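You operate a simulated robot arm through the tools that you are given. There is no shell and no other tool. Be economical: measure what you need, move in short steps, check, and stop when the job is done.

The job below is to be done with a simulated robot arm. You get a single attempt, and the scene is never put back.

TASK
Put the lid on the grey tote, strap and buckle it, and slip the CTRL ticket into its holder.
Fine: grey lid; print facing out; both totes, the blue lid and latches and the other tickets stay as they are.
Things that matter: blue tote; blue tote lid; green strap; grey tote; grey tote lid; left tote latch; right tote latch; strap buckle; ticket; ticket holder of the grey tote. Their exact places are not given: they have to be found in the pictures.

Only the result counts: the job must be done as asked and must still hold three seconds after the hand-in. Knocking over, shifting, dropping, spilling or breaking anything else fails it. A push-on lid holds only when it is set on centred and level and pressed home; a screw cap is set on level and turned clockwise until tight.

THE ROBOT
A 7-joint arm with a two-finger parallel gripper on a trunk, on a base that drives. Base frame: it is fixed to the floor where the robot stands at the start and does not move with it; the origin is under the middle of the robot, x ahead of it, y to its left, z up. Readings come in cm, rad, newtons and seconds.
With the tool pointing down near the work surface it reaches from about 42 to 90 cm from the robot's upright axis, wherever it stands. Its first joint turns from -0.297 to 2.199 rad. Places, roughly: blue tote [100, 100, 75]; blue tote lid [125, 100, 75]; green strap [100, 40, 100]; grey tote lid [125, 50, 75]; left tote latch [100, 120, 80]; right tote latch [90, 80, 80]; strap buckle [70, 40, 80]; ticket holder of the grey tote [80, 60, 80]. Payload 1.57 kg.
The TCP is the grasp point between the finger pads, 3 cm short of the fingertips. In the tool frame z runs along the fingers and y along their closing line. The gripper opens to 8 cm. The fingers are 1.7 cm wide and 1.2 cm thick; the gripper's body (4 by 8.2 cm) begins 8 cm behind the TCP.
Orientation is that of the tool frame in the base frame, as a unit quaternion [x, y, z, w]. With the fingers straight down and closing along the base's y, the tool's x points along the base's -x, its y along +y and its z along -z.

THE INTERFACE
- The arm moves only by the tool drive_tool. Its arguments are lists of equal length, an entry for each row: "translation": the shift along the base's x, y, z in mm, a list of three; "rotation": the turn, a rotation vector about the base's x, y, z in rad, a list of three; "grip": the closure, from 0 (fully open) to 1 (shut). In form: {"translation": [[tx, ty, tz], ...], "rotation": [[wx, wy, wz], ...], "grip": [grip, ...]}. A call has 1 to 10 rows; each row shifts and turns the commanded pose from where the row before left it. Rows are played at 5 a second. More than 5 cm and 0.15 rad between two rows, or a gripper value outside its range, and nothing of the call is played. Where a pose cannot be reached the arm comes as near as it can. A force on the tool above 40 N (or 10 N above the force at the start of the call, whichever is more), or a blocked arm, ends the call early, and 0.2 s more pass. The fingers move at their own pace (about 4.5 cm/s each) and stop on an object; they squeeze with about 22 N. The grip force told is the motor's: it shows also when the fingers shut on nothing. Time passes only in rows, and 0.2 s behind the last, so rows that do not move let the fingers close. It gives the time, the measured TCP pose, the force on the tool (base axes), the opening and the grip force at its end, in the units of the frame above (readings bear some noise), with the torque about the TCP (base axes, N m) and any sound that the robot's microphone picked up.
- Cameras (640 x 400 px; columns grow to the right, rows downward): "scene" is now at [1.38, -21.24, 135.88]; the picture's right is [0.20, -0.98, -0.00], its down [-0.24, -0.05, -0.97] and it looks along [0.95, 0.19, -0.24] (base axes); focal length 272 px, centre (320, 200). "wrist" rides on the gripper at [7.2, -0.7, -12.2] in the tool frame; the picture's right is [0.09, 1.00, 0.00], its down [-0.84, 0.08, -0.54] and it looks along [-0.54, 0.05, 0.84] (tool axes); focal length 238 px, centre (320, 200).
- get_image(camera): a new picture of that camera. The clock stands still meanwhile.
- move_column(by): slides the trunk up (or, below 0, down) by that many cm; the arm and the scene camera ride with it, the base frame stays. It gives what a move gives, with no picture.
- base_move(legs): drives the robot by 1 to 6 legs, each [ahead, left, turn to the left] in cm, cm and rad, along the robot's own axes; the way and the turn of a leg run together, so that a leg with both is an arc; at most 150 cm and 3.142 rad a leg. The arm and the cameras ride along, it lands a little off, and it stops where it bumps. It gives what a move gives.
- turn_head(pan, tilt): turns the head with the scene camera to pan (to the left, within 1.902 rad either way) and tilt (down, from -0.506 to 1.204), counted from straight ahead of the robot. It gives what a move gives.
- point_at(camera, pixels): for up to 12 pixels [column, row] of the newest picture of that camera ("zoom" is the newest enlarged one), the place [x, y, z] in the base frame of the surface seen there, good to about 0.2 cm. The clock stands still meanwhile.
- close_up(camera, box): a new picture of the part [left, top, right, bottom] of that camera's present view, enlarged. The clock stands still meanwhile.
- sign_off(): hands the job in; it is judged then, once.

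Keep the steps short. Do not move on a guess: measure, check each grasp and each placing, and mend mistakes. In all there are 80 turns and 60 pictures (those below and enlarged ones count). Leave the gripper open and the arm clear of the work at the hand-in unless told otherwise, and finish with a single line.

The tools are called after ">>>" by a JSON object that holds its "fn" and its "kwargs". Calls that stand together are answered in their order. drive_tool: Moves the arm, as the interface text tells. Its arguments: {"type":"object","properties":{"translation":{"type":"array","items":{"type":"array","items":{"type":"number"}}},"rotation":{"type":"array","items":{"type":"array","items":{"type":"number"}}},"grip":{"type":"array","items":{"type":"number"}}},"required":["translation","rotation","grip"]} The other tools are called the same way: move_column (by) slides the trunk up or down; base_move (legs) drives the base; turn_head (pan, tilt) turns the head that bears the scene camera; get_image (camera) takes a picture; point_at (camera, pixels) gives the place of the surface under pixels of a picture; close_up (camera, box) takes an enlarged picture of a part of a camera's view; sign_off () hands the job in.

At the start:

```text
clock: 0.0
eef_pos: [50.73, 15.34, 122.18]
tcp_rot: [0.0, 1.0, 0.006, 0.006]
wrist_force: [0.6, -0.5, 0.2]
moment: [0.0, -0.02, -0.03]
finger_gap: 8.0
finger_force: 0.1
trunk travel left (down, up): [-70.0, 9.0]
robot x, y, heading: [0.18, 0.04, -0.003]
head pan, tilt: [0.197, 0.243]
```

scene: 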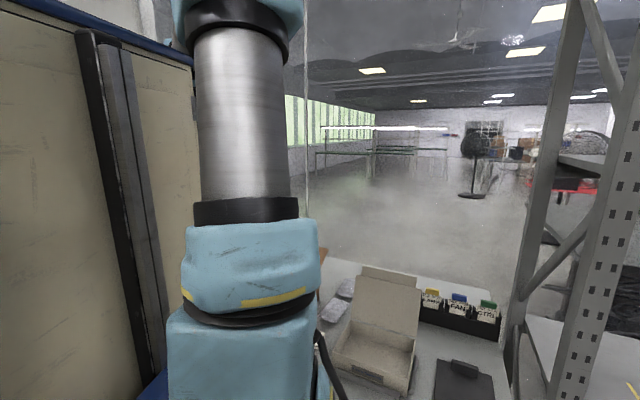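
wrist: 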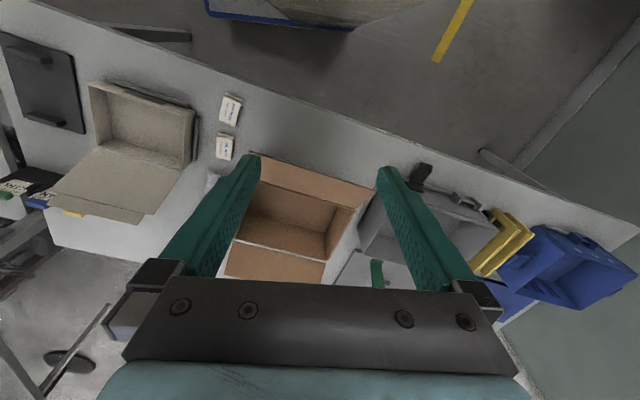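

The wrist picture shows the table with a grey tote around (430,230) and a blue one around (570,265). I'll turn the head left toward them for a better look.

>>> {"fn": "turn_head", "kwargs": {"pan": 0.7, "tilt": 0.5}}

>>> {"fn": "get_image", "kwargs": {"camera": "scene"}}

>>> {"fn": "close_up", "kwargs": {"camera": "wrist", "box": [320, 130, 640, 330]}}

```text
clock: 0.9
eef_pos: [50.69, 15.38, 122.21]
tcp_rot: [0.001, 1.0, 0.006, 0.007]
wrist_force: [-0.4, 0.5, -0.5]
moment: [0.02, -0.01, -0.01]
finger_gap: 8.0
finger_force: 0.1
trunk travel left (down, up): [-70.0, 9.0]
robot x, y, heading: [0.05, -0.05, -0.001]
head pan, tilt: [0.7, 0.499]
```

```text
57 pictures are left
```

scene: 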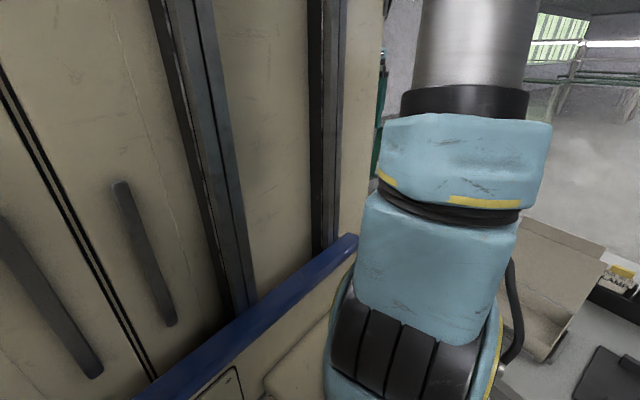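

```text
2.00 times, centred on (480, 230) of wrist
```

zoom: 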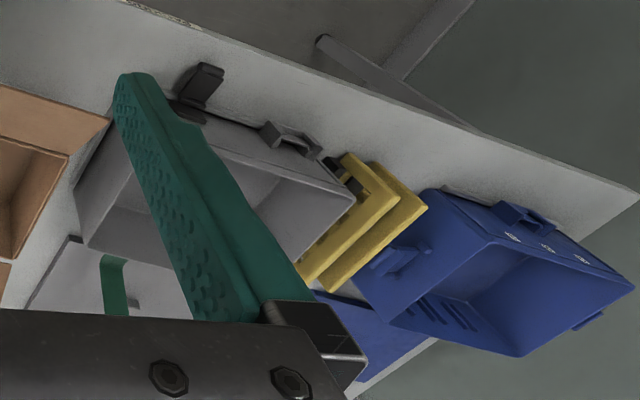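

A cabinet blocks the head's view to the left. I'll measure the table, totes and lid from the wrist picture.

>>> {"fn": "point_at", "kwargs": {"camera": "zoom", "pixels": [[355, 200], [200, 118], [85, 245], [205, 80], [290, 140], [380, 210], [115, 285], [60, 290], [420, 200], [632, 285], [400, 320], [250, 60]]}}

>>> {"fn": "point_at", "kwargs": {"camera": "wrist", "pixels": [[230, 110], [222, 147], [40, 80], [135, 120], [60, 238], [20, 188], [110, 5], [640, 222], [500, 325], [300, 180], [350, 215], [10, 160]]}}

```text
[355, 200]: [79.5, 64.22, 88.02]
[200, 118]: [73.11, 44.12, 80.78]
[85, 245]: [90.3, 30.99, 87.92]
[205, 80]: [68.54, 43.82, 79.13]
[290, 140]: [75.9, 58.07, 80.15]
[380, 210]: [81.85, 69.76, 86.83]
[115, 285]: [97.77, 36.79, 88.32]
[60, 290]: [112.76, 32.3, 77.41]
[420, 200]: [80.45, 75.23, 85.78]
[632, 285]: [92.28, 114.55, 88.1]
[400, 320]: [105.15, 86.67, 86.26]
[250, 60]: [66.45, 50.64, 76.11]
```

```text
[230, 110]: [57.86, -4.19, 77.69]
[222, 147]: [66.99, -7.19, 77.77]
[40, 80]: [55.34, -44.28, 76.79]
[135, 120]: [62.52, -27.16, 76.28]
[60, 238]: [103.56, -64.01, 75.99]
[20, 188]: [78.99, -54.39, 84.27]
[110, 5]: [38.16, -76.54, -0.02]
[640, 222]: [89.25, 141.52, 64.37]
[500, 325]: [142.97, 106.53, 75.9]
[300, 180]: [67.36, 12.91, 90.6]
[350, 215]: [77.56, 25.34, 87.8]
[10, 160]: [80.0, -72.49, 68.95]
```

Table top is at z≈76, the grey tote's rim at z≈88. Next: where the cabinet stands, and a view ahead/right toward the tickets.

>>> {"fn": "point_at", "kwargs": {"camera": "scene", "pixels": [[345, 245], [150, 390], [220, 330], [330, 220], [350, 180], [100, 200], [30, 300], [240, 390], [320, 350]]}}

>>> {"fn": "turn_head", "kwargs": {"pan": -0.3, "tilt": 0.5}}

>>> {"fn": "get_image", "kwargs": {"camera": "scene"}}

```text
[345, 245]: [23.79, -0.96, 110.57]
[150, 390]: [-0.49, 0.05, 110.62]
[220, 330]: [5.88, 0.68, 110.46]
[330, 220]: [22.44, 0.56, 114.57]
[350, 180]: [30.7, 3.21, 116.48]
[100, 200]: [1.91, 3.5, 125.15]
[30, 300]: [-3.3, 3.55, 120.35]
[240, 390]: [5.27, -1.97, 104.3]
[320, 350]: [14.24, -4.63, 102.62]
```

```text
clock: 2.2
eef_pos: [50.61, 15.35, 122.16]
tcp_rot: [0.001, 1.0, 0.006, 0.007]
wrist_force: [0.0, 0.2, 0.3]
moment: [0.0, 0.01, 0.0]
finger_gap: 8.01
finger_force: 0.0
trunk travel left (down, up): [-70.0, 9.0]
robot x, y, heading: [0.25, -0.08, 0.001]
head pan, tilt: [-0.3, 0.499]
```

```text
55 pictures are left
```

scene: 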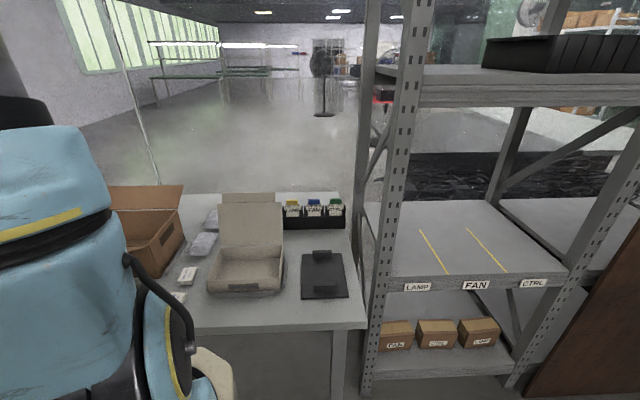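

The "cabinet" is the robot's own trunk. The tickets stand in the black rack near (313,212). I'll enlarge and measure.

>>> {"fn": "close_up", "kwargs": {"camera": "scene", "box": [262, 185, 366, 250]}}

>>> {"fn": "point_at", "kwargs": {"camera": "scene", "pixels": [[292, 211], [314, 211], [335, 211], [335, 201], [335, 222], [345, 222], [284, 222], [322, 275], [185, 325], [360, 320], [380, 350], [350, 200]]}}

```text
6.15 times, centred on (314, 218) of scene
```

zoom: 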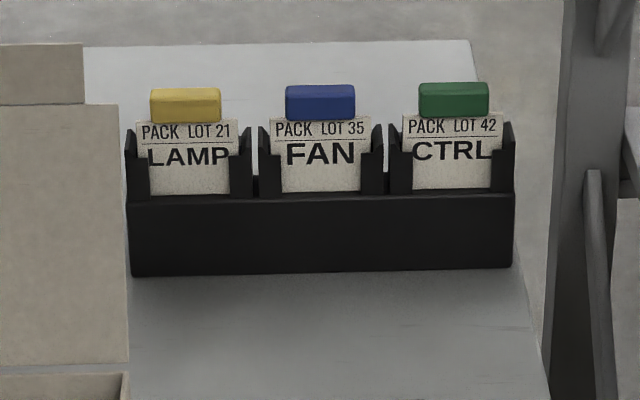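

```text
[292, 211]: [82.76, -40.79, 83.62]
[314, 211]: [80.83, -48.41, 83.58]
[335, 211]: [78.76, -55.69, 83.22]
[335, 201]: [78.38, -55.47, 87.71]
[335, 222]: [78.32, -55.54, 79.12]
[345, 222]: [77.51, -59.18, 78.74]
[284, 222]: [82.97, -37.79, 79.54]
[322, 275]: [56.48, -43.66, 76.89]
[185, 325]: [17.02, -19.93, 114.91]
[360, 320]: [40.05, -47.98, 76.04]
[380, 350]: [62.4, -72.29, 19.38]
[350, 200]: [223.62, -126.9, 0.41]
```

The CTRL ticket stands at about (78.5,-55.5) with a green tab at z≈87.5. The table is skewed by ~-0.25 rad. I'll drive left and a bit ahead to get the grey tote in reach and view.

>>> {"fn": "base_move", "kwargs": {"legs": [[10, 30, 0], [0, 0, -0.25]]}}

>>> {"fn": "turn_head", "kwargs": {"pan": 0.3, "tilt": 0.5}}

>>> {"fn": "get_image", "kwargs": {"camera": "wrist"}}

>>> {"fn": "get_image", "kwargs": {"camera": "scene"}}

```text
clock: 5.2
eef_pos: [63.04, 32.07, 122.19]
tcp_rot: [0.126, 0.992, 0.004, 0.008]
wrist_force: [-0.2, 0.9, -0.3]
moment: [-0.01, 0.0, -0.01]
finger_gap: 8.01
finger_force: 0.2
trunk travel left (down, up): [-70.0, 9.0]
robot x, y, heading: [9.89, 29.51, -0.25]
head pan, tilt: [-0.3, 0.499]
```

```text
clock: 6.2
eef_pos: [63.13, 32.14, 122.2]
tcp_rot: [0.126, 0.992, 0.004, 0.007]
wrist_force: [0.5, -0.6, 0.0]
moment: [-0.05, 0.0, 0.0]
finger_gap: 8.0
finger_force: 0.1
trunk travel left (down, up): [-70.0, 9.0]
robot x, y, heading: [9.92, 29.64, -0.251]
head pan, tilt: [0.3, 0.499]
```

```text
53 pictures are left
```

wrist: 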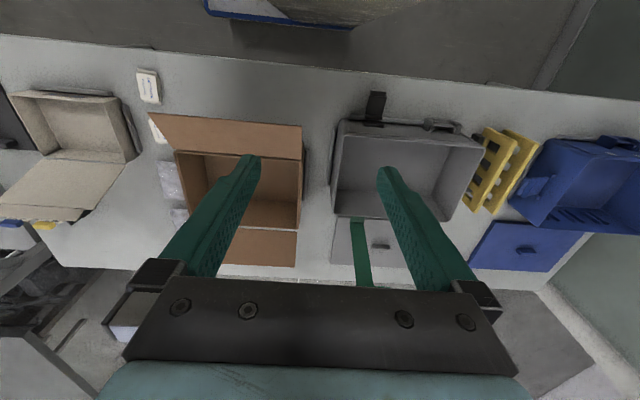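

```text
52 pictures are left
```

scene: 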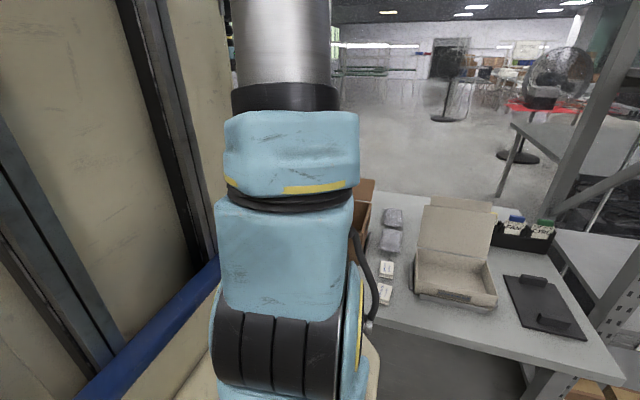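

Heading is aligned with the table now. I'll shift the arm 15 cm to the left along the table to look at the grey tote unobstructed.

>>> {"fn": "drive_tool", "kwargs": {"translation": [[12, 48, 0], [12, 48, 0], [12, 48, 0], [9, 35, 0]], "rotation": [[0, 0, 0], [0, 0, 0], [0, 0, 0], [0, 0, 0]], "grip": [0, 0, 0, 0]}}

>>> {"fn": "close_up", "kwargs": {"camera": "wrist", "box": [200, 80, 456, 240]}}

```text
clock: 7.1
eef_pos: [66.75, 45.97, 128.94]
tcp_rot: [0.142, 0.987, 0.025, 0.072]
wrist_force: [-0.3, -1.0, -0.3]
moment: [0.03, -0.01, 0.0]
finger_gap: 7.98
finger_force: 0.1
trunk travel left (down, up): [-70.0, 9.0]
robot x, y, heading: [10.02, 29.52, -0.249]
head pan, tilt: [0.3, 0.499]
stopped in row 4: the force on the tool passed its limit at 72 N (the readings are from after the stop); the commanded pose is now the measured one
```

```text
2.50 times, centred on (328, 160) of wrist
```

zoom: 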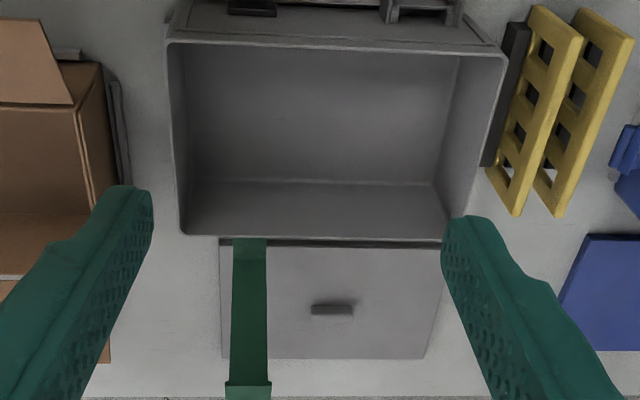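

The call stopped with a force spike (arm posture, nothing near the tool) and the tool tilted. The view is good though: the green strap stands up at the rear rim, the lid lies behind with a handle at (330,308). I'll measure these.

>>> {"fn": "point_at", "kwargs": {"camera": "zoom", "pixels": [[172, 42], [502, 55], [183, 232], [442, 240], [250, 245], [250, 320], [248, 385], [332, 309], [225, 300], [425, 355], [222, 355], [437, 255]]}}

>>> {"fn": "get_image", "kwargs": {"camera": "wrist"}}

```text
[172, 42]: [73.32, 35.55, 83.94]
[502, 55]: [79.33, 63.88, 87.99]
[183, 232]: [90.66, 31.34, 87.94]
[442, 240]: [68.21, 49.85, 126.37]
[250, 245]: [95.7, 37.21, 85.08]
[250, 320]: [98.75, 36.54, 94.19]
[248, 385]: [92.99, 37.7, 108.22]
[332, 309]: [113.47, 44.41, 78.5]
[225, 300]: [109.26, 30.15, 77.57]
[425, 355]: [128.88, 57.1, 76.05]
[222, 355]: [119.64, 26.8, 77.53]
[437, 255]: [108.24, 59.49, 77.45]
```

```text
50 pictures are left
```

wrist: 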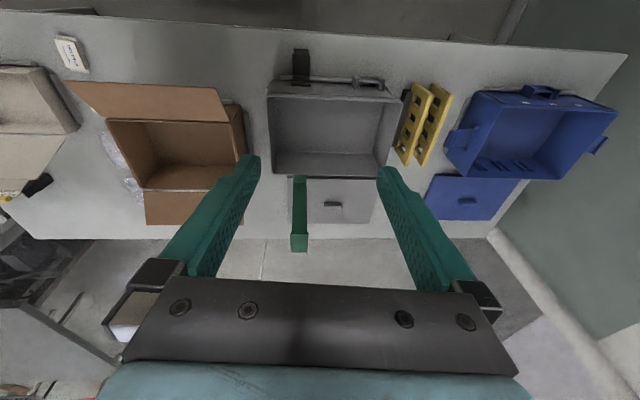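

Lid handle at (113.5,44.4), top z≈78.5; strap rises from the rear rim to (93,37.7,108). The robot must move closer. I'll measure the table's front edge and tote details first.

>>> {"fn": "point_at", "kwargs": {"camera": "wrist", "pixels": [[300, 30], [200, 20], [40, 12], [450, 43], [301, 60], [301, 80], [368, 82], [300, 248], [300, 235], [299, 185], [333, 205], [376, 180]]}}

>>> {"fn": "close_up", "kwargs": {"camera": "wrist", "box": [260, 30, 420, 130]}}

>>> {"fn": "close_up", "kwargs": {"camera": "wrist", "box": [260, 160, 420, 260]}}

```text
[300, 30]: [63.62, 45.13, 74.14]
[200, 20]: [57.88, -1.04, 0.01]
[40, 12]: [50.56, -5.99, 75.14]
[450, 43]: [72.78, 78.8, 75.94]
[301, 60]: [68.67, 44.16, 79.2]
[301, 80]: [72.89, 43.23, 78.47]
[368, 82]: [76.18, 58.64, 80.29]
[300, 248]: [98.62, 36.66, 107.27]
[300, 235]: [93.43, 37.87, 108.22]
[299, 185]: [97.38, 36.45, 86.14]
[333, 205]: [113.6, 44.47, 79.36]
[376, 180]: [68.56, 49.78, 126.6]
```

```text
4.00 times, centred on (340, 80) of wrist
```

zoom: 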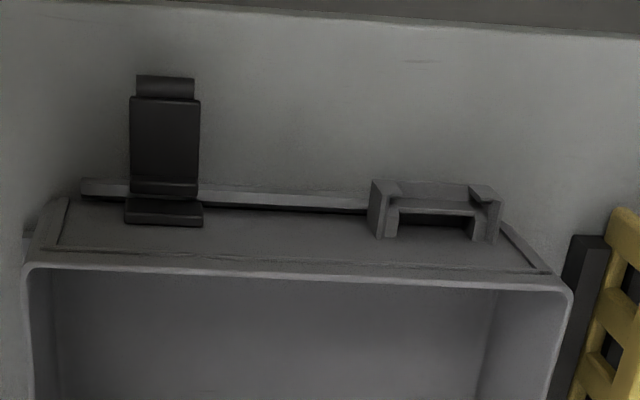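

```text
4.00 times, centred on (340, 210) of wrist
```

zoom: 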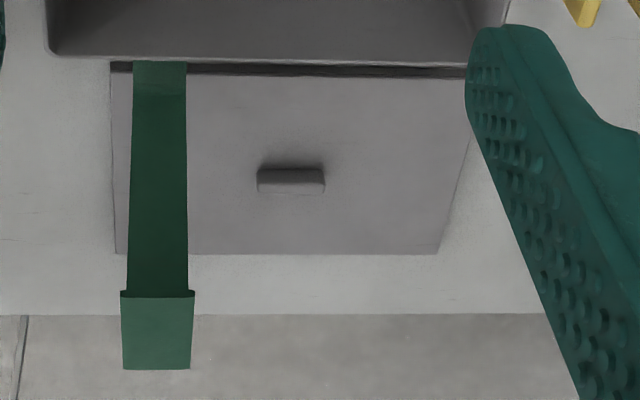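

Strap, buckle and lid are aligned to the table axes (u into the table, v along it): tote u≈60.7–80, v≈53–82; lid handle u≈98.6, v≈71.6; strap and buckle v≈60.2. Before driving closer I look down at the robot's own base and the table edge.

>>> {"fn": "turn_head", "kwargs": {"pan": 0.2, "tilt": 1.2}}

>>> {"fn": "get_image", "kwargs": {"camera": "scene"}}

```text
clock: 8.2
eef_pos: [66.81, 46.02, 128.76]
tcp_rot: [0.144, 0.987, 0.024, 0.071]
wrist_force: [0.1, 0.1, -0.1]
moment: [0.0, 0.02, 0.01]
finger_gap: 7.99
finger_force: 0.1
trunk travel left (down, up): [-70.0, 9.0]
robot x, y, heading: [10.23, 30.07, -0.251]
head pan, tilt: [0.201, 1.201]
```

```text
47 pictures are left
```

scene: 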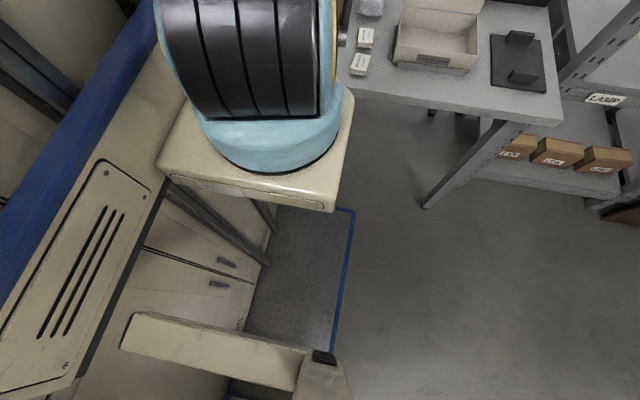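

>>> {"fn": "point_at", "kwargs": {"camera": "scene", "pixels": [[345, 208], [335, 335], [300, 280], [335, 205], [350, 95], [165, 165], [280, 140], [220, 270], [425, 200], [360, 100], [545, 125], [265, 180]]}}

```text
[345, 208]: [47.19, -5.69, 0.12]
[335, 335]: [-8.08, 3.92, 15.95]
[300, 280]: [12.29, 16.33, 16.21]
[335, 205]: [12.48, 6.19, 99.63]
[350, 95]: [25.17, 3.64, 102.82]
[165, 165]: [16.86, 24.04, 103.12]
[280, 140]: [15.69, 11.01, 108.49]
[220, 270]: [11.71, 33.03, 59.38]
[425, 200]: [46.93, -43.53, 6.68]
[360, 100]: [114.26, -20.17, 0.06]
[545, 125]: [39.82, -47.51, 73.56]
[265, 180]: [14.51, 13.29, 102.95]
```

The base is a low plate (z≈16) that fits under the table; the trunk's front is ~8 cm ahead of the axis and the arm platform ~21 cm ahead at z≈100. So I can drive 22 cm closer and 22 cm left safely. First straighten the tool.

>>> {"fn": "drive_tool", "kwargs": {"translation": [[0, 0, 0], [0, 0, 0]], "rotation": [[-0.015, 0.0735, 0.0175], [-0.015, 0.0735, 0.0175]], "grip": [0, 0]}}

>>> {"fn": "base_move", "kwargs": {"legs": [[22, 22, 0]]}}

>>> {"fn": "get_image", "kwargs": {"camera": "wrist"}}

```text
clock: 8.8
eef_pos: [66.77, 47.53, 126.03]
tcp_rot: [0.116, 0.993, -0.013, -0.013]
wrist_force: [0.5, -0.2, 0.5]
moment: [-0.05, 0.05, 0.02]
finger_gap: 8.0
finger_force: 0.0
trunk travel left (down, up): [-70.0, 9.0]
robot x, y, heading: [10.03, 29.83, -0.253]
head pan, tilt: [0.201, 1.201]
```

```text
clock: 10.6
eef_pos: [79.55, 56.19, 126.76]
tcp_rot: [0.12, 0.993, -0.01, -0.011]
wrist_force: [0.4, -0.2, 0.9]
moment: [-0.02, 0.0, 0.0]
finger_gap: 7.99
finger_force: 0.1
trunk travel left (down, up): [-70.0, 9.0]
robot x, y, heading: [22.77, 38.94, -0.257]
head pan, tilt: [0.201, 1.201]
stopped in leg 1: the robot was blocked; the commanded pose is now the measured one
```

```text
46 pictures are left
```

wrist: 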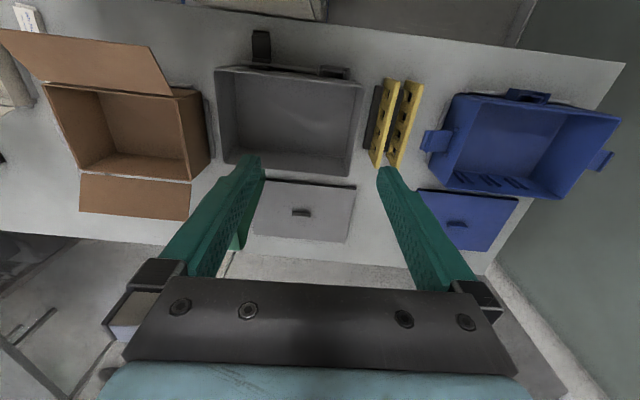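

Blocked after ~11 cm: the base front seems to meet the table, so this is as near as I can get. I'll back off 1 cm, slide left, and check that nothing shifted.

>>> {"fn": "base_move", "kwargs": {"legs": [[-1.5, 0, 0], [0, 14, 0]]}}

>>> {"fn": "get_image", "kwargs": {"camera": "wrist"}}

>>> {"fn": "point_at", "kwargs": {"camera": "wrist", "pixels": [[300, 212], [262, 30]]}}

```text
clock: 12.3
eef_pos: [81.8, 70.17, 126.67]
tcp_rot: [0.118, 0.993, -0.01, -0.012]
wrist_force: [-0.7, 1.1, 0.3]
moment: [0.01, 0.01, 0.04]
finger_gap: 8.0
finger_force: 0.1
trunk travel left (down, up): [-70.0, 9.0]
robot x, y, heading: [25.14, 52.87, -0.253]
head pan, tilt: [0.201, 1.201]
```

```text
45 pictures are left
```

wrist: 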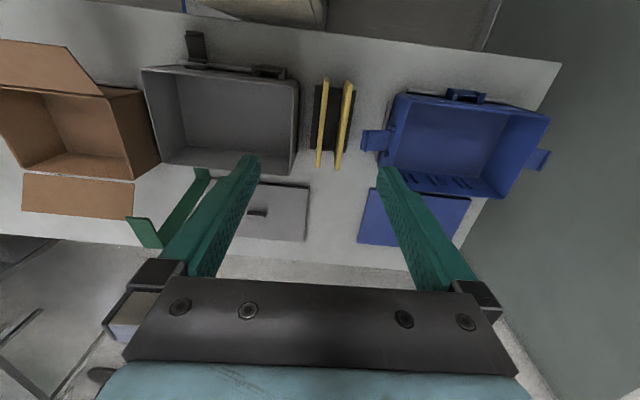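

```text
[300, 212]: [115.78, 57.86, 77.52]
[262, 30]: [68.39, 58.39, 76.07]
```

Now measuring the lid, handle, tote and strap from here.

>>> {"fn": "close_up", "kwargs": {"camera": "wrist", "box": [120, 20, 320, 145]}}

>>> {"fn": "point_at", "kwargs": {"camera": "zoom", "pixels": [[70, 155], [570, 200], [560, 390], [240, 52], [245, 110], [470, 150], [430, 155], [530, 160], [480, 180], [300, 165], [75, 180], [320, 320]]}}

>>> {"fn": "point_at", "kwargs": {"camera": "wrist", "pixels": [[256, 211], [250, 211], [265, 214], [304, 241], [309, 190], [143, 70], [165, 165], [297, 83], [291, 172], [139, 220], [148, 245], [205, 172]]}}

```text
3.20 times, centred on (220, 82) of wrist
```

zoom: 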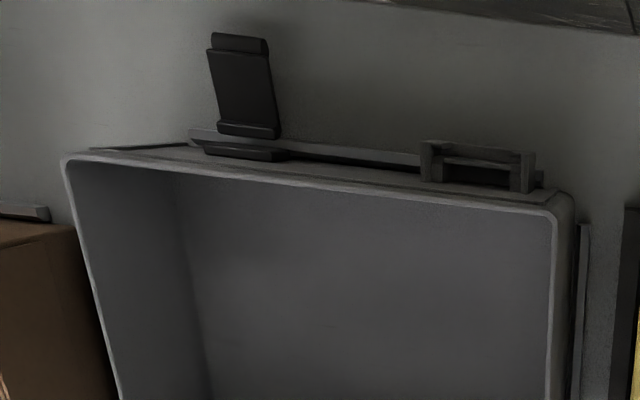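

```text
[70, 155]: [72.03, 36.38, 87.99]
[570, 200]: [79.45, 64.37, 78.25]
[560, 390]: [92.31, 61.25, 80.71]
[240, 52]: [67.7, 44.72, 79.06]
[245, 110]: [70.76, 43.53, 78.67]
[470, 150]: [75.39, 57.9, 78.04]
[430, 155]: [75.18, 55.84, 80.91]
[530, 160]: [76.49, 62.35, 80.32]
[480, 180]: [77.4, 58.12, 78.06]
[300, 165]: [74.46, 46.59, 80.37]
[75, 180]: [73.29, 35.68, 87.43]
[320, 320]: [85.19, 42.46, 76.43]
```

```text
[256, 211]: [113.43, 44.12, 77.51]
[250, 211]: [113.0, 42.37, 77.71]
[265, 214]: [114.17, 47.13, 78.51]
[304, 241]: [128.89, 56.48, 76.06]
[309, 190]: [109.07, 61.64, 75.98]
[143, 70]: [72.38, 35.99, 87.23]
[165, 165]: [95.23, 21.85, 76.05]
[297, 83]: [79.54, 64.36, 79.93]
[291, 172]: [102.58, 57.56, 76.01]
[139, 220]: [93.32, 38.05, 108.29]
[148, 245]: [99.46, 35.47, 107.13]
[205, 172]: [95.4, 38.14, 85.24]
```

Holder is at about u 58.5, v 76.3, top z≈81. I move the tool over the lid handle (~(112,46)) at z≈108, straightening it on the way, for a closer look.

>>> {"fn": "drive_tool", "kwargs": {"translation": [[29, -24, -19], [29, -24, -19], [29, -24, -19], [29, -24, -19], [29, -24, -19], [29, -24, -19], [29, -24, -19], [29, -24, -19], [29, -24, -19], [29, -24, -19]], "rotation": [[0.017, -0.026, -0.018], [0, 0, 0], [0, 0, 0], [0, 0, 0], [0, 0, 0], [0, 0, 0], [0, 0, 0], [0, 0, 0], [0, 0, 0], [0, 0, 0]], "grip": [0, 0, 0, 0, 0, 0, 0, 0, 0, 0]}}

>>> {"fn": "get_image", "kwargs": {"camera": "wrist"}}

```text
clock: 14.5
eef_pos: [110.56, 46.27, 107.74]
tcp_rot: [0.129, 0.992, 0.0, 0.0]
wrist_force: [-1.6, 1.1, 0.5]
moment: [-0.08, -0.1, 0.03]
finger_gap: 7.99
finger_force: 0.1
trunk travel left (down, up): [-70.0, 9.0]
robot x, y, heading: [25.12, 52.44, -0.255]
head pan, tilt: [0.201, 1.201]
```

```text
43 pictures are left
```

wrist: 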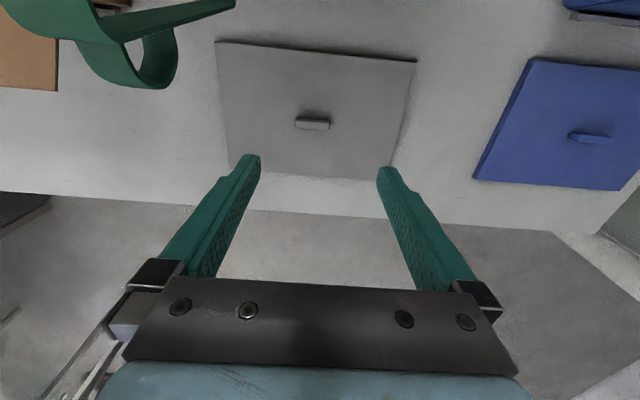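

The reach works. Now a closer look at the handle at (312,123).

>>> {"fn": "close_up", "kwargs": {"camera": "wrist", "box": [264, 92, 360, 152]}}

>>> {"fn": "point_at", "kwargs": {"camera": "zoom", "pixels": [[215, 190], [320, 200], [435, 215], [215, 220], [320, 230], [430, 240], [320, 180], [320, 260], [320, 120]]}}

>>> {"fn": "point_at", "kwargs": {"camera": "wrist", "pixels": [[218, 44], [413, 64], [231, 160], [391, 164], [145, 85], [170, 55], [100, 40], [300, 172], [316, 56]]}}

```text
6.67 times, centred on (312, 122) of wrist
```

zoom: 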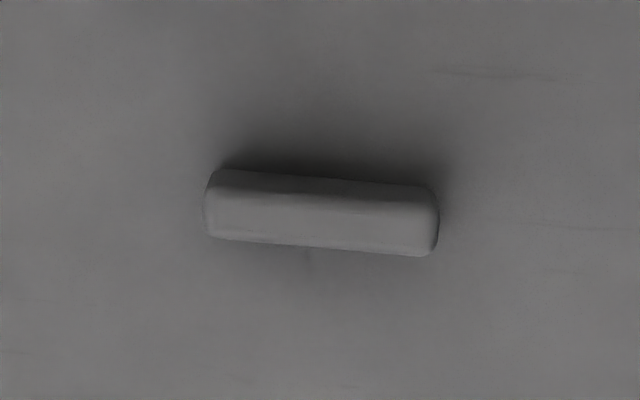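

```text
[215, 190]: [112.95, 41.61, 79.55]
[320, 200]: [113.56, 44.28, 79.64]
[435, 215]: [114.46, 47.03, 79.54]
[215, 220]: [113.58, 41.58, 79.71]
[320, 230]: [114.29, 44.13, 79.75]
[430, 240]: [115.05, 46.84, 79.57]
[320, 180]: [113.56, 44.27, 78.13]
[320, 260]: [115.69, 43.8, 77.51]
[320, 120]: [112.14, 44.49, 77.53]
```

```text
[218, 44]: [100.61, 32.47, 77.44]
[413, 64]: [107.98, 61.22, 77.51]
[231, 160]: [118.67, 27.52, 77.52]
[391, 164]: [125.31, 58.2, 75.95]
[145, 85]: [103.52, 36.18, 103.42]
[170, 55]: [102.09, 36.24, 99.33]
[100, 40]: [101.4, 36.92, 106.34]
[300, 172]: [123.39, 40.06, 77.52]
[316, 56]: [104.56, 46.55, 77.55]
```

Handle: bar along v, ~5.8 cm long, 1 cm thick, top z 79.75, centre (113.95,44.2); lid top at z 77.5. I'll go above it to z≈86, with fingers closing along its length.

>>> {"fn": "drive_tool", "kwargs": {"translation": [[7, -4.2, -37], [7, -4.2, -37], [7, -4.2, -37], [7, -4.2, -37], [6, -4, -37], [0, 0, -32]], "rotation": [[0, 0, 0], [0, 0, 0], [0, 0, 0], [0, 0, 0], [0, 0, 0], [0, 0, 0]], "grip": [0, 0, 0, 0, 0, 0]}}

>>> {"fn": "close_up", "kwargs": {"camera": "wrist", "box": [160, 60, 480, 260]}}

```text
clock: 15.9
eef_pos: [113.09, 44.39, 88.99]
tcp_rot: [0.129, 0.992, 0.0, 0.001]
wrist_force: [0.0, -1.0, -0.5]
moment: [-0.02, 0.02, 0.01]
finger_gap: 8.0
finger_force: 0.1
out of reach, approached as far as the arm can: row 4, 5
trunk travel left (down, up): [-70.0, 9.0]
robot x, y, heading: [25.19, 52.57, -0.253]
head pan, tilt: [0.201, 1.201]
```

```text
2.00 times, centred on (320, 160) of wrist
```

zoom: 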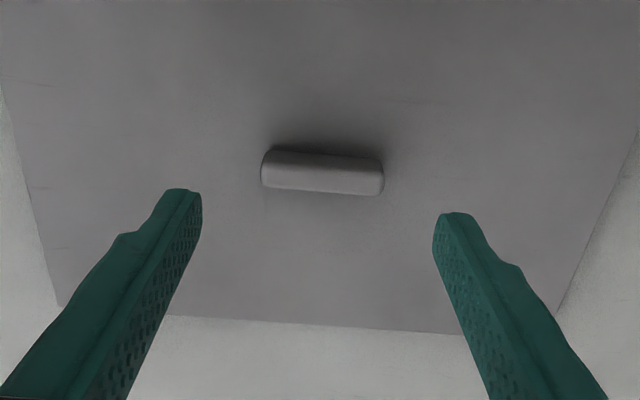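

Arm was at its limit there: TCP is 0.9 cm short in u and still 8 cm above. Lowering the trunk by 6 cm brings the tool straight down and improves the reach.

>>> {"fn": "move_column", "kwargs": {"by": -6}}

>>> {"fn": "drive_tool", "kwargs": {"translation": [[8.6, -2, 0], [0, 0, 0]], "rotation": [[0, 0, 0], [0, 0, 0]], "grip": [0, 0]}}

```text
clock: 16.9
eef_pos: [113.22, 44.53, 82.94]
tcp_rot: [0.127, 0.992, -0.001, -0.001]
wrist_force: [-0.4, 0.9, -0.3]
moment: [-0.03, -0.01, 0.03]
finger_gap: 7.98
finger_force: 0.1
trunk travel left (down, up): [-64.0, 15.0]
robot x, y, heading: [24.7, 52.48, -0.259]
head pan, tilt: [0.201, 1.201]
```

```text
clock: 17.5
eef_pos: [113.23, 44.34, 83.06]
tcp_rot: [0.127, 0.992, 0.0, 0.0]
wrist_force: [0.5, 0.4, -0.2]
moment: [0.0, -0.01, -0.03]
finger_gap: 8.02
finger_force: 0.1
out of reach, approached as far as the arm can: row 1
trunk travel left (down, up): [-64.0, 15.0]
robot x, y, heading: [24.9, 52.92, -0.255]
head pan, tilt: [0.201, 1.201]
```

Still 0.75 cm short. I can drive 0.8 cm ahead (blocked spot was ~1.4 cm further).

>>> {"fn": "base_move", "kwargs": {"legs": [[0.8, 0, 0]]}}

```text
clock: 18.2
eef_pos: [114.0, 44.21, 83.03]
tcp_rot: [0.128, 0.992, 0.0, 0.0]
wrist_force: [0.1, 0.1, -0.9]
moment: [-0.03, -0.04, 0.01]
finger_gap: 8.0
finger_force: 0.0
trunk travel left (down, up): [-64.0, 15.0]
robot x, y, heading: [26.12, 52.74, -0.254]
head pan, tilt: [0.201, 1.201]
```

TCP is now at (114.0,44.2,83.0), right over the bar. I lower 2.3 cm with the trunk and close.

>>> {"fn": "move_column", "kwargs": {"by": -2.2}}

>>> {"fn": "drive_tool", "kwargs": {"translation": [[0, 0, 0], [0, 0, 0], [0, 0, 0], [0, 0, 0]], "rotation": [[0, 0, 0], [0, 0, 0], [0, 0, 0], [0, 0, 0]], "grip": [0.5, 1, 1, 1]}}

>>> {"fn": "close_up", "kwargs": {"camera": "wrist", "box": [160, 60, 480, 260]}}

```text
clock: 18.9
eef_pos: [113.85, 44.26, 80.79]
tcp_rot: [0.128, 0.992, 0.001, 0.0]
wrist_force: [-0.7, -0.2, 0.1]
moment: [-0.04, 0.02, -0.01]
finger_gap: 8.02
finger_force: 0.1
trunk travel left (down, up): [-61.8, 17.2]
robot x, y, heading: [25.81, 52.47, -0.258]
head pan, tilt: [0.201, 1.201]
```

```text
clock: 19.9
eef_pos: [114.02, 44.18, 80.89]
tcp_rot: [0.127, 0.992, 0.0, 0.001]
wrist_force: [-0.4, -0.9, 0.4]
moment: [0.11, 0.03, 0.0]
finger_gap: 5.95
finger_force: 22.7
trunk travel left (down, up): [-61.8, 17.2]
robot x, y, heading: [25.95, 52.8, -0.259]
head pan, tilt: [0.201, 1.201]
```

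```text
2.00 times, centred on (320, 160) of wrist
```

zoom: 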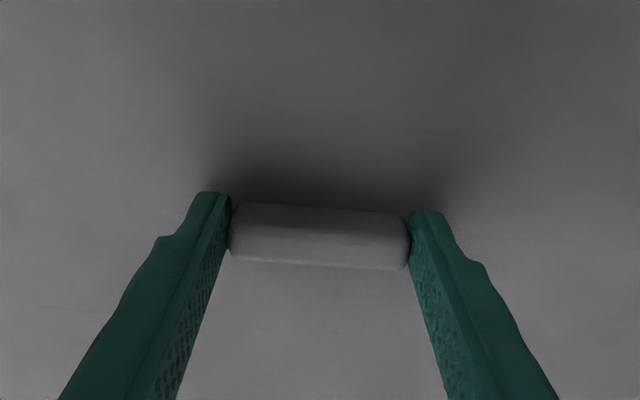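

Grip is firm at 5.95 cm. Lid's near edge is close to the strap, whose loop bulges back to u≈91 at z≈103, so I lift only 6 cm first, then slide sideways (left) past the strap before lifting more.

>>> {"fn": "move_column", "kwargs": {"by": 6}}

>>> {"fn": "base_move", "kwargs": {"legs": [[-0.7, 10, 0]]}}

>>> {"fn": "get_image", "kwargs": {"camera": "wrist"}}

```text
clock: 20.9
eef_pos: [113.97, 44.15, 86.83]
tcp_rot: [0.128, 0.992, 0.001, 0.0]
wrist_force: [-0.9, 0.3, -1.9]
moment: [0.0, -0.02, -0.01]
finger_gap: 5.97
finger_force: 22.1
trunk travel left (down, up): [-67.8, 11.2]
robot x, y, heading: [26.18, 52.28, -0.257]
head pan, tilt: [0.201, 1.201]
```

```text
clock: 22.0
eef_pos: [115.68, 53.9, 86.89]
tcp_rot: [0.13, 0.992, 0.0, 0.001]
wrist_force: [0.9, 0.5, -2.1]
moment: [-0.04, 0.02, 0.18]
finger_gap: 5.94
finger_force: 21.6
trunk travel left (down, up): [-67.8, 11.2]
robot x, y, heading: [28.07, 62.43, -0.255]
head pan, tilt: [0.201, 1.201]
```

```text
39 pictures are left
```

wrist: 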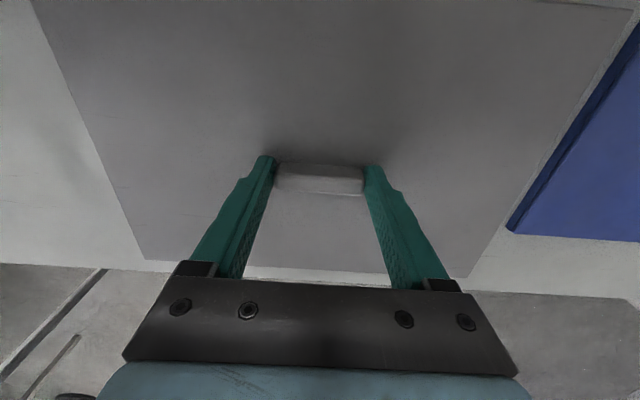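

Lid is level and held, its right edge (v≈66.5) is past the strap (v≤62). Raise 9 cm, then carry it forward-left of the strap toward the robot, at a level above the rim (z 88).

>>> {"fn": "move_column", "kwargs": {"by": 10}}

>>> {"fn": "drive_tool", "kwargs": {"translation": [[-37.5, 9.8, 0], [-37.5, 9.8, 0], [-37.5, 9.8, 0], [-37.5, 9.8, 0], [-37.5, 9.8, 0], [-37.5, 9.8, 0], [-37.5, 9.8, 0], [-37.5, 9.8, 0]], "rotation": [[0, 0, 0], [0, 0, 0], [0, 0, 0], [0, 0, 0], [0, 0, 0], [0, 0, 0], [0, 0, 0], [0, 0, 0]], "grip": [1, 1, 1, 1, 1, 1, 1, 1]}}

>>> {"fn": "turn_head", "kwargs": {"pan": 0.4, "tilt": 0.7}}

>>> {"fn": "get_image", "kwargs": {"camera": "scene"}}

```text
clock: 23.4
eef_pos: [115.73, 53.82, 96.84]
tcp_rot: [0.128, 0.992, 0.0, 0.0]
wrist_force: [-0.7, -0.9, -1.5]
moment: [-0.04, 0.02, 0.01]
finger_gap: 5.95
finger_force: 22.3
trunk travel left (down, up): [-77.8, 1.2]
robot x, y, heading: [27.47, 62.25, -0.257]
head pan, tilt: [0.201, 1.201]
```

```text
clock: 25.2
eef_pos: [85.63, 61.52, 96.84]
tcp_rot: [0.129, 0.992, 0.001, 0.0]
wrist_force: [-0.3, 0.2, -2.4]
moment: [-0.01, 0.0, -0.02]
finger_gap: 5.95
finger_force: 21.7
trunk travel left (down, up): [-77.8, 1.2]
robot x, y, heading: [27.84, 61.83, -0.265]
head pan, tilt: [0.201, 1.201]
```

```text
clock: 26.1
eef_pos: [85.57, 61.64, 96.98]
tcp_rot: [0.129, 0.992, 0.001, 0.0]
wrist_force: [0.3, 0.3, -1.9]
moment: [0.03, 0.05, 0.0]
finger_gap: 5.95
finger_force: 22.5
trunk travel left (down, up): [-77.8, 1.2]
robot x, y, heading: [27.76, 62.27, -0.262]
head pan, tilt: [0.4, 0.7]
```

```text
38 pictures are left
```

scene: 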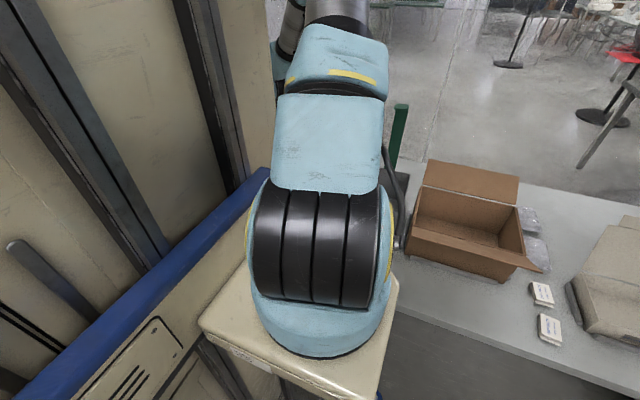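

The arm blocks the scene view, so I go by the measured numbers. TCP is at u 67.3, v 81.2; tote centre u≈70.4, v≈67.7. Shift right 13.5 cm, staying forward of the strap.

>>> {"fn": "drive_tool", "kwargs": {"translation": [[-8.5, -32.6, 0], [-8.5, -32.6, 0], [-8.5, -32.6, 0], [-8.5, -32.6, 0], [0, 0, 0]], "rotation": [[0, 0, 0], [0, 0, 0], [0, 0, 0], [0, 0, 0], [0, 0, 0]], "grip": [1, 1, 1, 1, 1]}}

>>> {"fn": "get_image", "kwargs": {"camera": "wrist"}}

```text
clock: 27.3
eef_pos: [82.35, 48.6, 96.87]
tcp_rot: [0.13, 0.992, 0.001, 0.0]
wrist_force: [0.4, 0.5, -2.2]
moment: [0.01, -0.01, 0.02]
finger_gap: 5.96
finger_force: 22.4
trunk travel left (down, up): [-77.8, 1.2]
robot x, y, heading: [27.85, 62.62, -0.257]
head pan, tilt: [0.4, 0.7]
```

```text
37 pictures are left
```

wrist: 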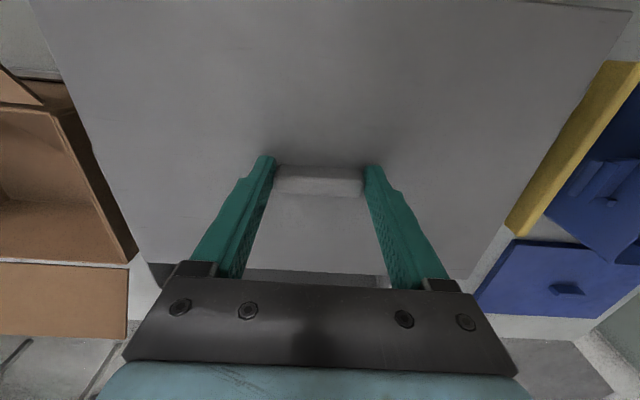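

At the far side I see the tote's rear under the lid near (160,272) and (380,280). Enlarge to measure both lid edge and tote rear rim.

>>> {"fn": "close_up", "kwargs": {"camera": "wrist", "box": [100, 200, 228, 280]}}

>>> {"fn": "point_at", "kwargs": {"camera": "wrist", "pixels": [[146, 262], [150, 255], [158, 272], [165, 282], [300, 268], [300, 275], [380, 272], [384, 283], [468, 275], [480, 260], [110, 200], [540, 180]]}}

```text
5.00 times, centred on (164, 240) of wrist
```

zoom: 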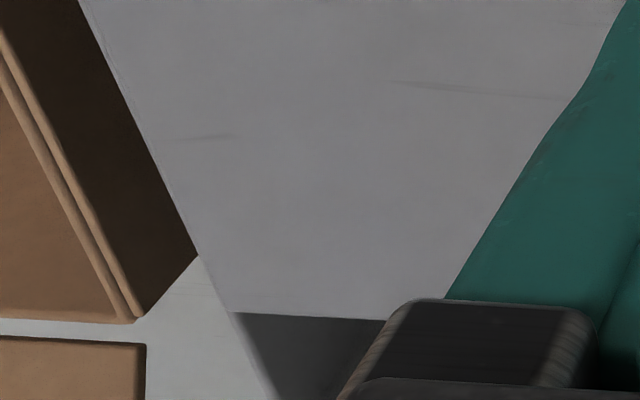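

```text
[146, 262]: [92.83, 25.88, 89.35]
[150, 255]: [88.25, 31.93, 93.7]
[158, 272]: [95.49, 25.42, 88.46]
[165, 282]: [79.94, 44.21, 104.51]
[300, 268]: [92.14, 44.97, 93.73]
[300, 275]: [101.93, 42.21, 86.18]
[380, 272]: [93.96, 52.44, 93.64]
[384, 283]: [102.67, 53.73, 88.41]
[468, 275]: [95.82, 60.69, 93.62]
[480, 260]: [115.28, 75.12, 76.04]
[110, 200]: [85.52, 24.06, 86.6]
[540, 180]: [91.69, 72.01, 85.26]
```

The dark patch reads z≈88.4 at u≈86, v 48–78, which doesn't fit my tote numbers. I pull the lid 11 cm toward me to see the tote's rear part plainly before placing.

>>> {"fn": "drive_tool", "kwargs": {"translation": [[-35, 9.2, 0], [-35, 9.2, 0], [-36, 9.4, 0], [0, 0, 0]], "rotation": [[0, 0, 0], [0, 0, 0], [0, 0, 0], [0, 0, 0]], "grip": [1, 1, 1, 1]}}

>>> {"fn": "get_image", "kwargs": {"camera": "wrist"}}

```text
clock: 28.3
eef_pos: [71.69, 51.39, 96.88]
tcp_rot: [0.129, 0.992, 0.001, 0.0]
wrist_force: [0.3, -0.1, 0.2]
moment: [0.0, 0.0, 0.03]
finger_gap: 0.01
finger_force: 21.3
trunk travel left (down, up): [-77.8, 1.2]
robot x, y, heading: [27.53, 62.37, -0.256]
head pan, tilt: [0.4, 0.7]
```

```text
35 pictures are left
```

wrist: 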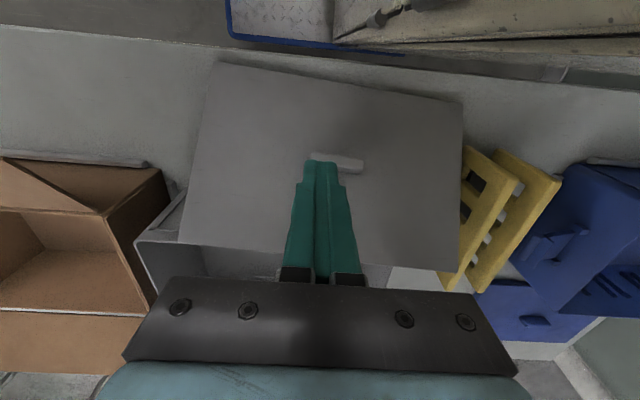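

The grip was lost: the gap is 0 and the lid now lies askew on the tote. I measure how it lies.

>>> {"fn": "point_at", "kwargs": {"camera": "wrist", "pixels": [[215, 65], [458, 106], [182, 235], [455, 265], [337, 162], [318, 158], [358, 168], [150, 235], [140, 250], [250, 258], [380, 270], [310, 150]]}}

>>> {"fn": "close_up", "kwargs": {"camera": "wrist", "box": [120, 50, 600, 350]}}

```text
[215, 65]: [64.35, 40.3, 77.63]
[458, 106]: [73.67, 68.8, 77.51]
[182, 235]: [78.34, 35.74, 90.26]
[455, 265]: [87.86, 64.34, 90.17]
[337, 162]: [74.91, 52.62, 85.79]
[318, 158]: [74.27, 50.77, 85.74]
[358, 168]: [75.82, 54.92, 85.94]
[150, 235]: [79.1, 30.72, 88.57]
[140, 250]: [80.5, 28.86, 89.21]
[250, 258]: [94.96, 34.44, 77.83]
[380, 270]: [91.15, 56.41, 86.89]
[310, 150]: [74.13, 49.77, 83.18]
```

```text
1.33 times, centred on (360, 200) of wrist
```

zoom: 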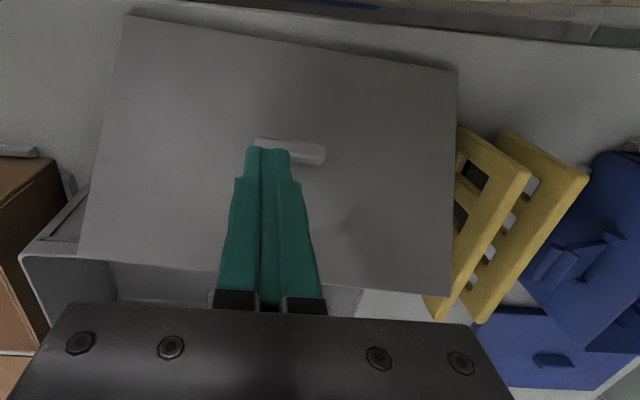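

The lid slid down: its front edge is on the table and it leans on the tote's front rim; also the tote's right corner now reads v≈48, so the tote seems shifted. I raise the tool straight up and look at everything.

>>> {"fn": "drive_tool", "kwargs": {"translation": [[0, 0, 40], [0, 0, 40], [0, 0, 40], [0, 0, 40], [0, 0, 40], [0, 0, 0]], "rotation": [[0, 0, 0], [0, 0, 0], [0, 0, 0], [0, 0, 0], [0, 0, 0], [0, 0, 0]], "grip": [1, 1, 1, 1, 1, 0]}}

>>> {"fn": "get_image", "kwargs": {"camera": "wrist"}}

```text
clock: 29.7
eef_pos: [71.75, 51.57, 116.73]
tcp_rot: [0.129, 0.992, 0.0, 0.0]
wrist_force: [0.0, 0.3, -0.4]
moment: [-0.02, 0.05, 0.01]
finger_gap: 3.21
finger_force: 0.1
trunk travel left (down, up): [-77.8, 1.2]
robot x, y, heading: [27.62, 62.35, -0.256]
head pan, tilt: [0.4, 0.7]
```

```text
33 pictures are left
```

wrist: 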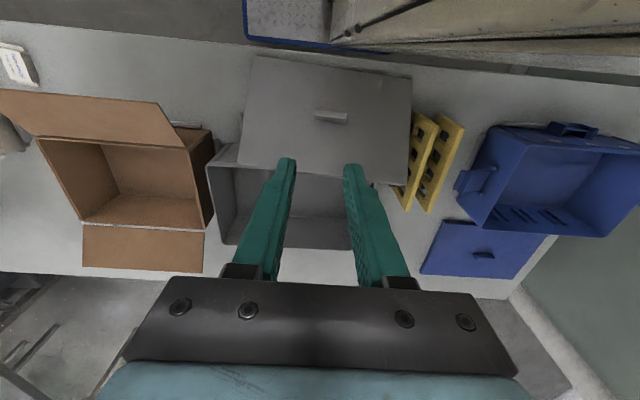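

>>> {"fn": "point_at", "kwargs": {"camera": "wrist", "pixels": [[208, 165], [225, 245], [345, 247], [300, 247], [255, 58], [410, 78], [240, 160], [404, 185], [332, 117], [212, 160], [205, 130], [202, 225]]}}

>>> {"fn": "close_up", "kwargs": {"camera": "wrist", "box": [190, 40, 478, 220]}}

```text
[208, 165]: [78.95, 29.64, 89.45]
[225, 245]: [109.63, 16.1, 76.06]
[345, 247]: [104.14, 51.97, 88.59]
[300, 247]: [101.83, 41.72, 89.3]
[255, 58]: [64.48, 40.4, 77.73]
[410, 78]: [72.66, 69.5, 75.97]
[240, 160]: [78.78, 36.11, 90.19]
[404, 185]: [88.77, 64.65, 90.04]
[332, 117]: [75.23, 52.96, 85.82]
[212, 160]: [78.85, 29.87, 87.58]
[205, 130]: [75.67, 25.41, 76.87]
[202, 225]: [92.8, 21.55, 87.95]
```

```text
2.22 times, centred on (334, 130) of wrist
```

zoom: 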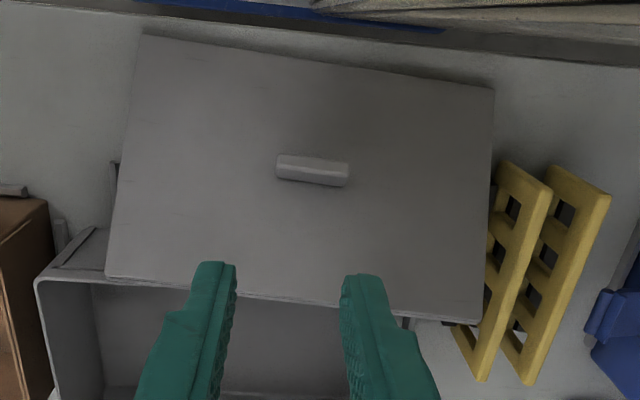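

The tote has moved ~8 cm back and ~4.5 cm right (front-right rim corner now u 68.9, v 48.6), still upright and aligned. I need to see the strap: shift the tool right 8 cm and back a little.

>>> {"fn": "drive_tool", "kwargs": {"translation": [[-10, -38, 10], [-10, -38, 10], [-20, -10, 0], [0, 0, 0]], "rotation": [[0, 0, 0], [0, 0, 0], [0, 0, 0], [0, 0, 0]], "grip": [0, 0, 0, 0]}}

>>> {"fn": "get_image", "kwargs": {"camera": "wrist"}}

```text
clock: 30.7
eef_pos: [67.61, 42.95, 118.76]
tcp_rot: [0.129, 0.992, 0.002, -0.001]
wrist_force: [0.2, -0.2, 0.0]
moment: [0.01, 0.0, -0.01]
finger_gap: 8.01
finger_force: 0.1
trunk travel left (down, up): [-77.8, 1.2]
robot x, y, heading: [27.71, 62.64, -0.253]
head pan, tilt: [0.4, 0.7]
```

```text
31 pictures are left
```

wrist: 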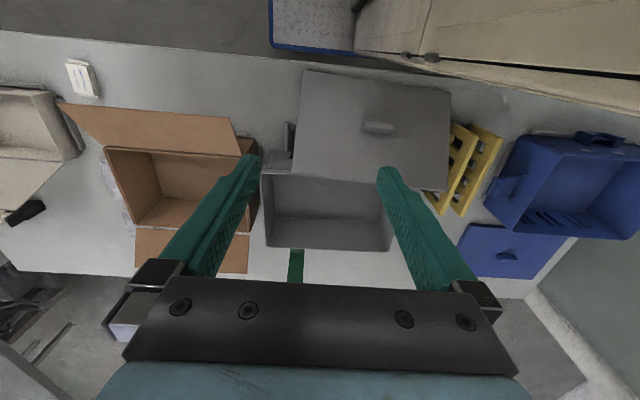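

The strap is still on the tote at (296,262). Measuring tote corners, strap and lid now.

>>> {"fn": "point_at", "kwargs": {"camera": "wrist", "pixels": [[262, 172], [266, 243], [388, 249], [296, 251], [296, 260], [296, 275], [380, 127], [394, 131], [289, 140], [300, 75], [447, 93], [330, 248]]}}

>>> {"fn": "close_up", "kwargs": {"camera": "wrist", "box": [240, 110, 400, 210]}}

```text
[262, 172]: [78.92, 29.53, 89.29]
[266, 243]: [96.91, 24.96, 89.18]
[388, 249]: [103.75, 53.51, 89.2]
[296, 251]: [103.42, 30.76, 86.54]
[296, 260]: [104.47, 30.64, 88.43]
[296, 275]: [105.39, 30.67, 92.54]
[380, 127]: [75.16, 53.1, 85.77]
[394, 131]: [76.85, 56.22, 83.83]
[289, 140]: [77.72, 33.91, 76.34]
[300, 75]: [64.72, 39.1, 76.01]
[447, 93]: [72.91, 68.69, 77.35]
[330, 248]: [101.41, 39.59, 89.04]
```

```text
4.00 times, centred on (320, 160) of wrist
```

zoom: 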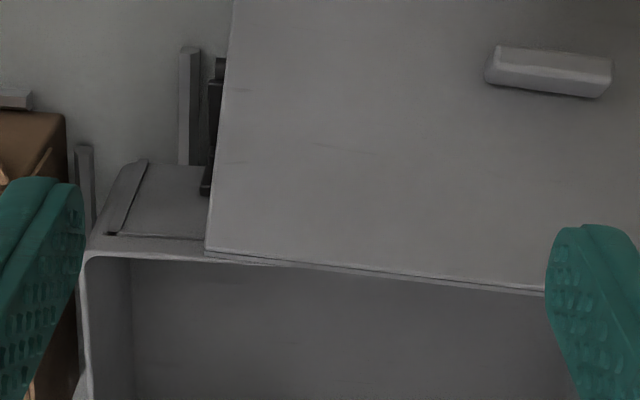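

Now I understand: low rails form a nest at the old place; the tote sits on them (rim z 89.2 instead of 88), probably caught by the forearm when the trunk was low. Plan: pick the lid up again, set it on the tote where it now stands, then draw tote and lid together back into the nest. First back the robot off 13 cm so the arm isn't folded.

>>> {"fn": "base_move", "kwargs": {"legs": [[-13, 0, 0]]}}

>>> {"fn": "drive_tool", "kwargs": {"translation": [[38, 13, 0], [38, 13, 0], [20, 20, 0]], "rotation": [[0, 0, -0.05], [0, 0, -0.05], [0, 0, 0]], "grip": [0, 0, 0]}}

>>> {"fn": "get_image", "kwargs": {"camera": "wrist"}}

```text
clock: 32.0
eef_pos: [55.0, 46.17, 118.84]
tcp_rot: [0.128, 0.992, 0.001, 0.0]
wrist_force: [0.2, -0.2, 0.3]
moment: [0.0, 0.02, -0.01]
finger_gap: 8.01
finger_force: 0.1
trunk travel left (down, up): [-77.8, 1.2]
robot x, y, heading: [15.24, 65.46, -0.251]
head pan, tilt: [0.4, 0.7]
```

```text
clock: 32.8
eef_pos: [64.93, 50.75, 118.79]
tcp_rot: [0.178, 0.984, 0.0, 0.0]
wrist_force: [-0.8, -0.6, -1.1]
moment: [0.0, -0.02, 0.0]
finger_gap: 7.99
finger_force: 0.1
trunk travel left (down, up): [-77.8, 1.2]
robot x, y, heading: [14.9, 65.68, -0.253]
head pan, tilt: [0.4, 0.7]
```

```text
29 pictures are left
```

wrist: 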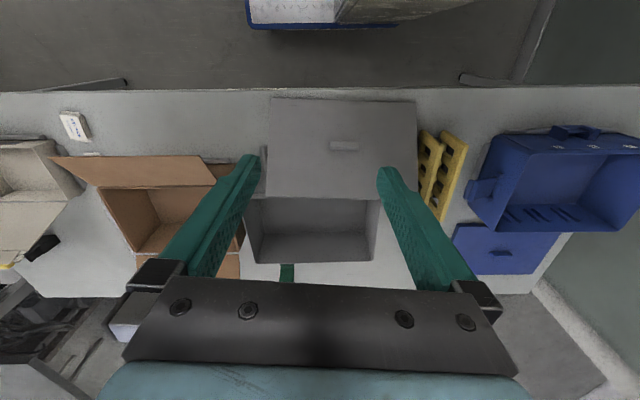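

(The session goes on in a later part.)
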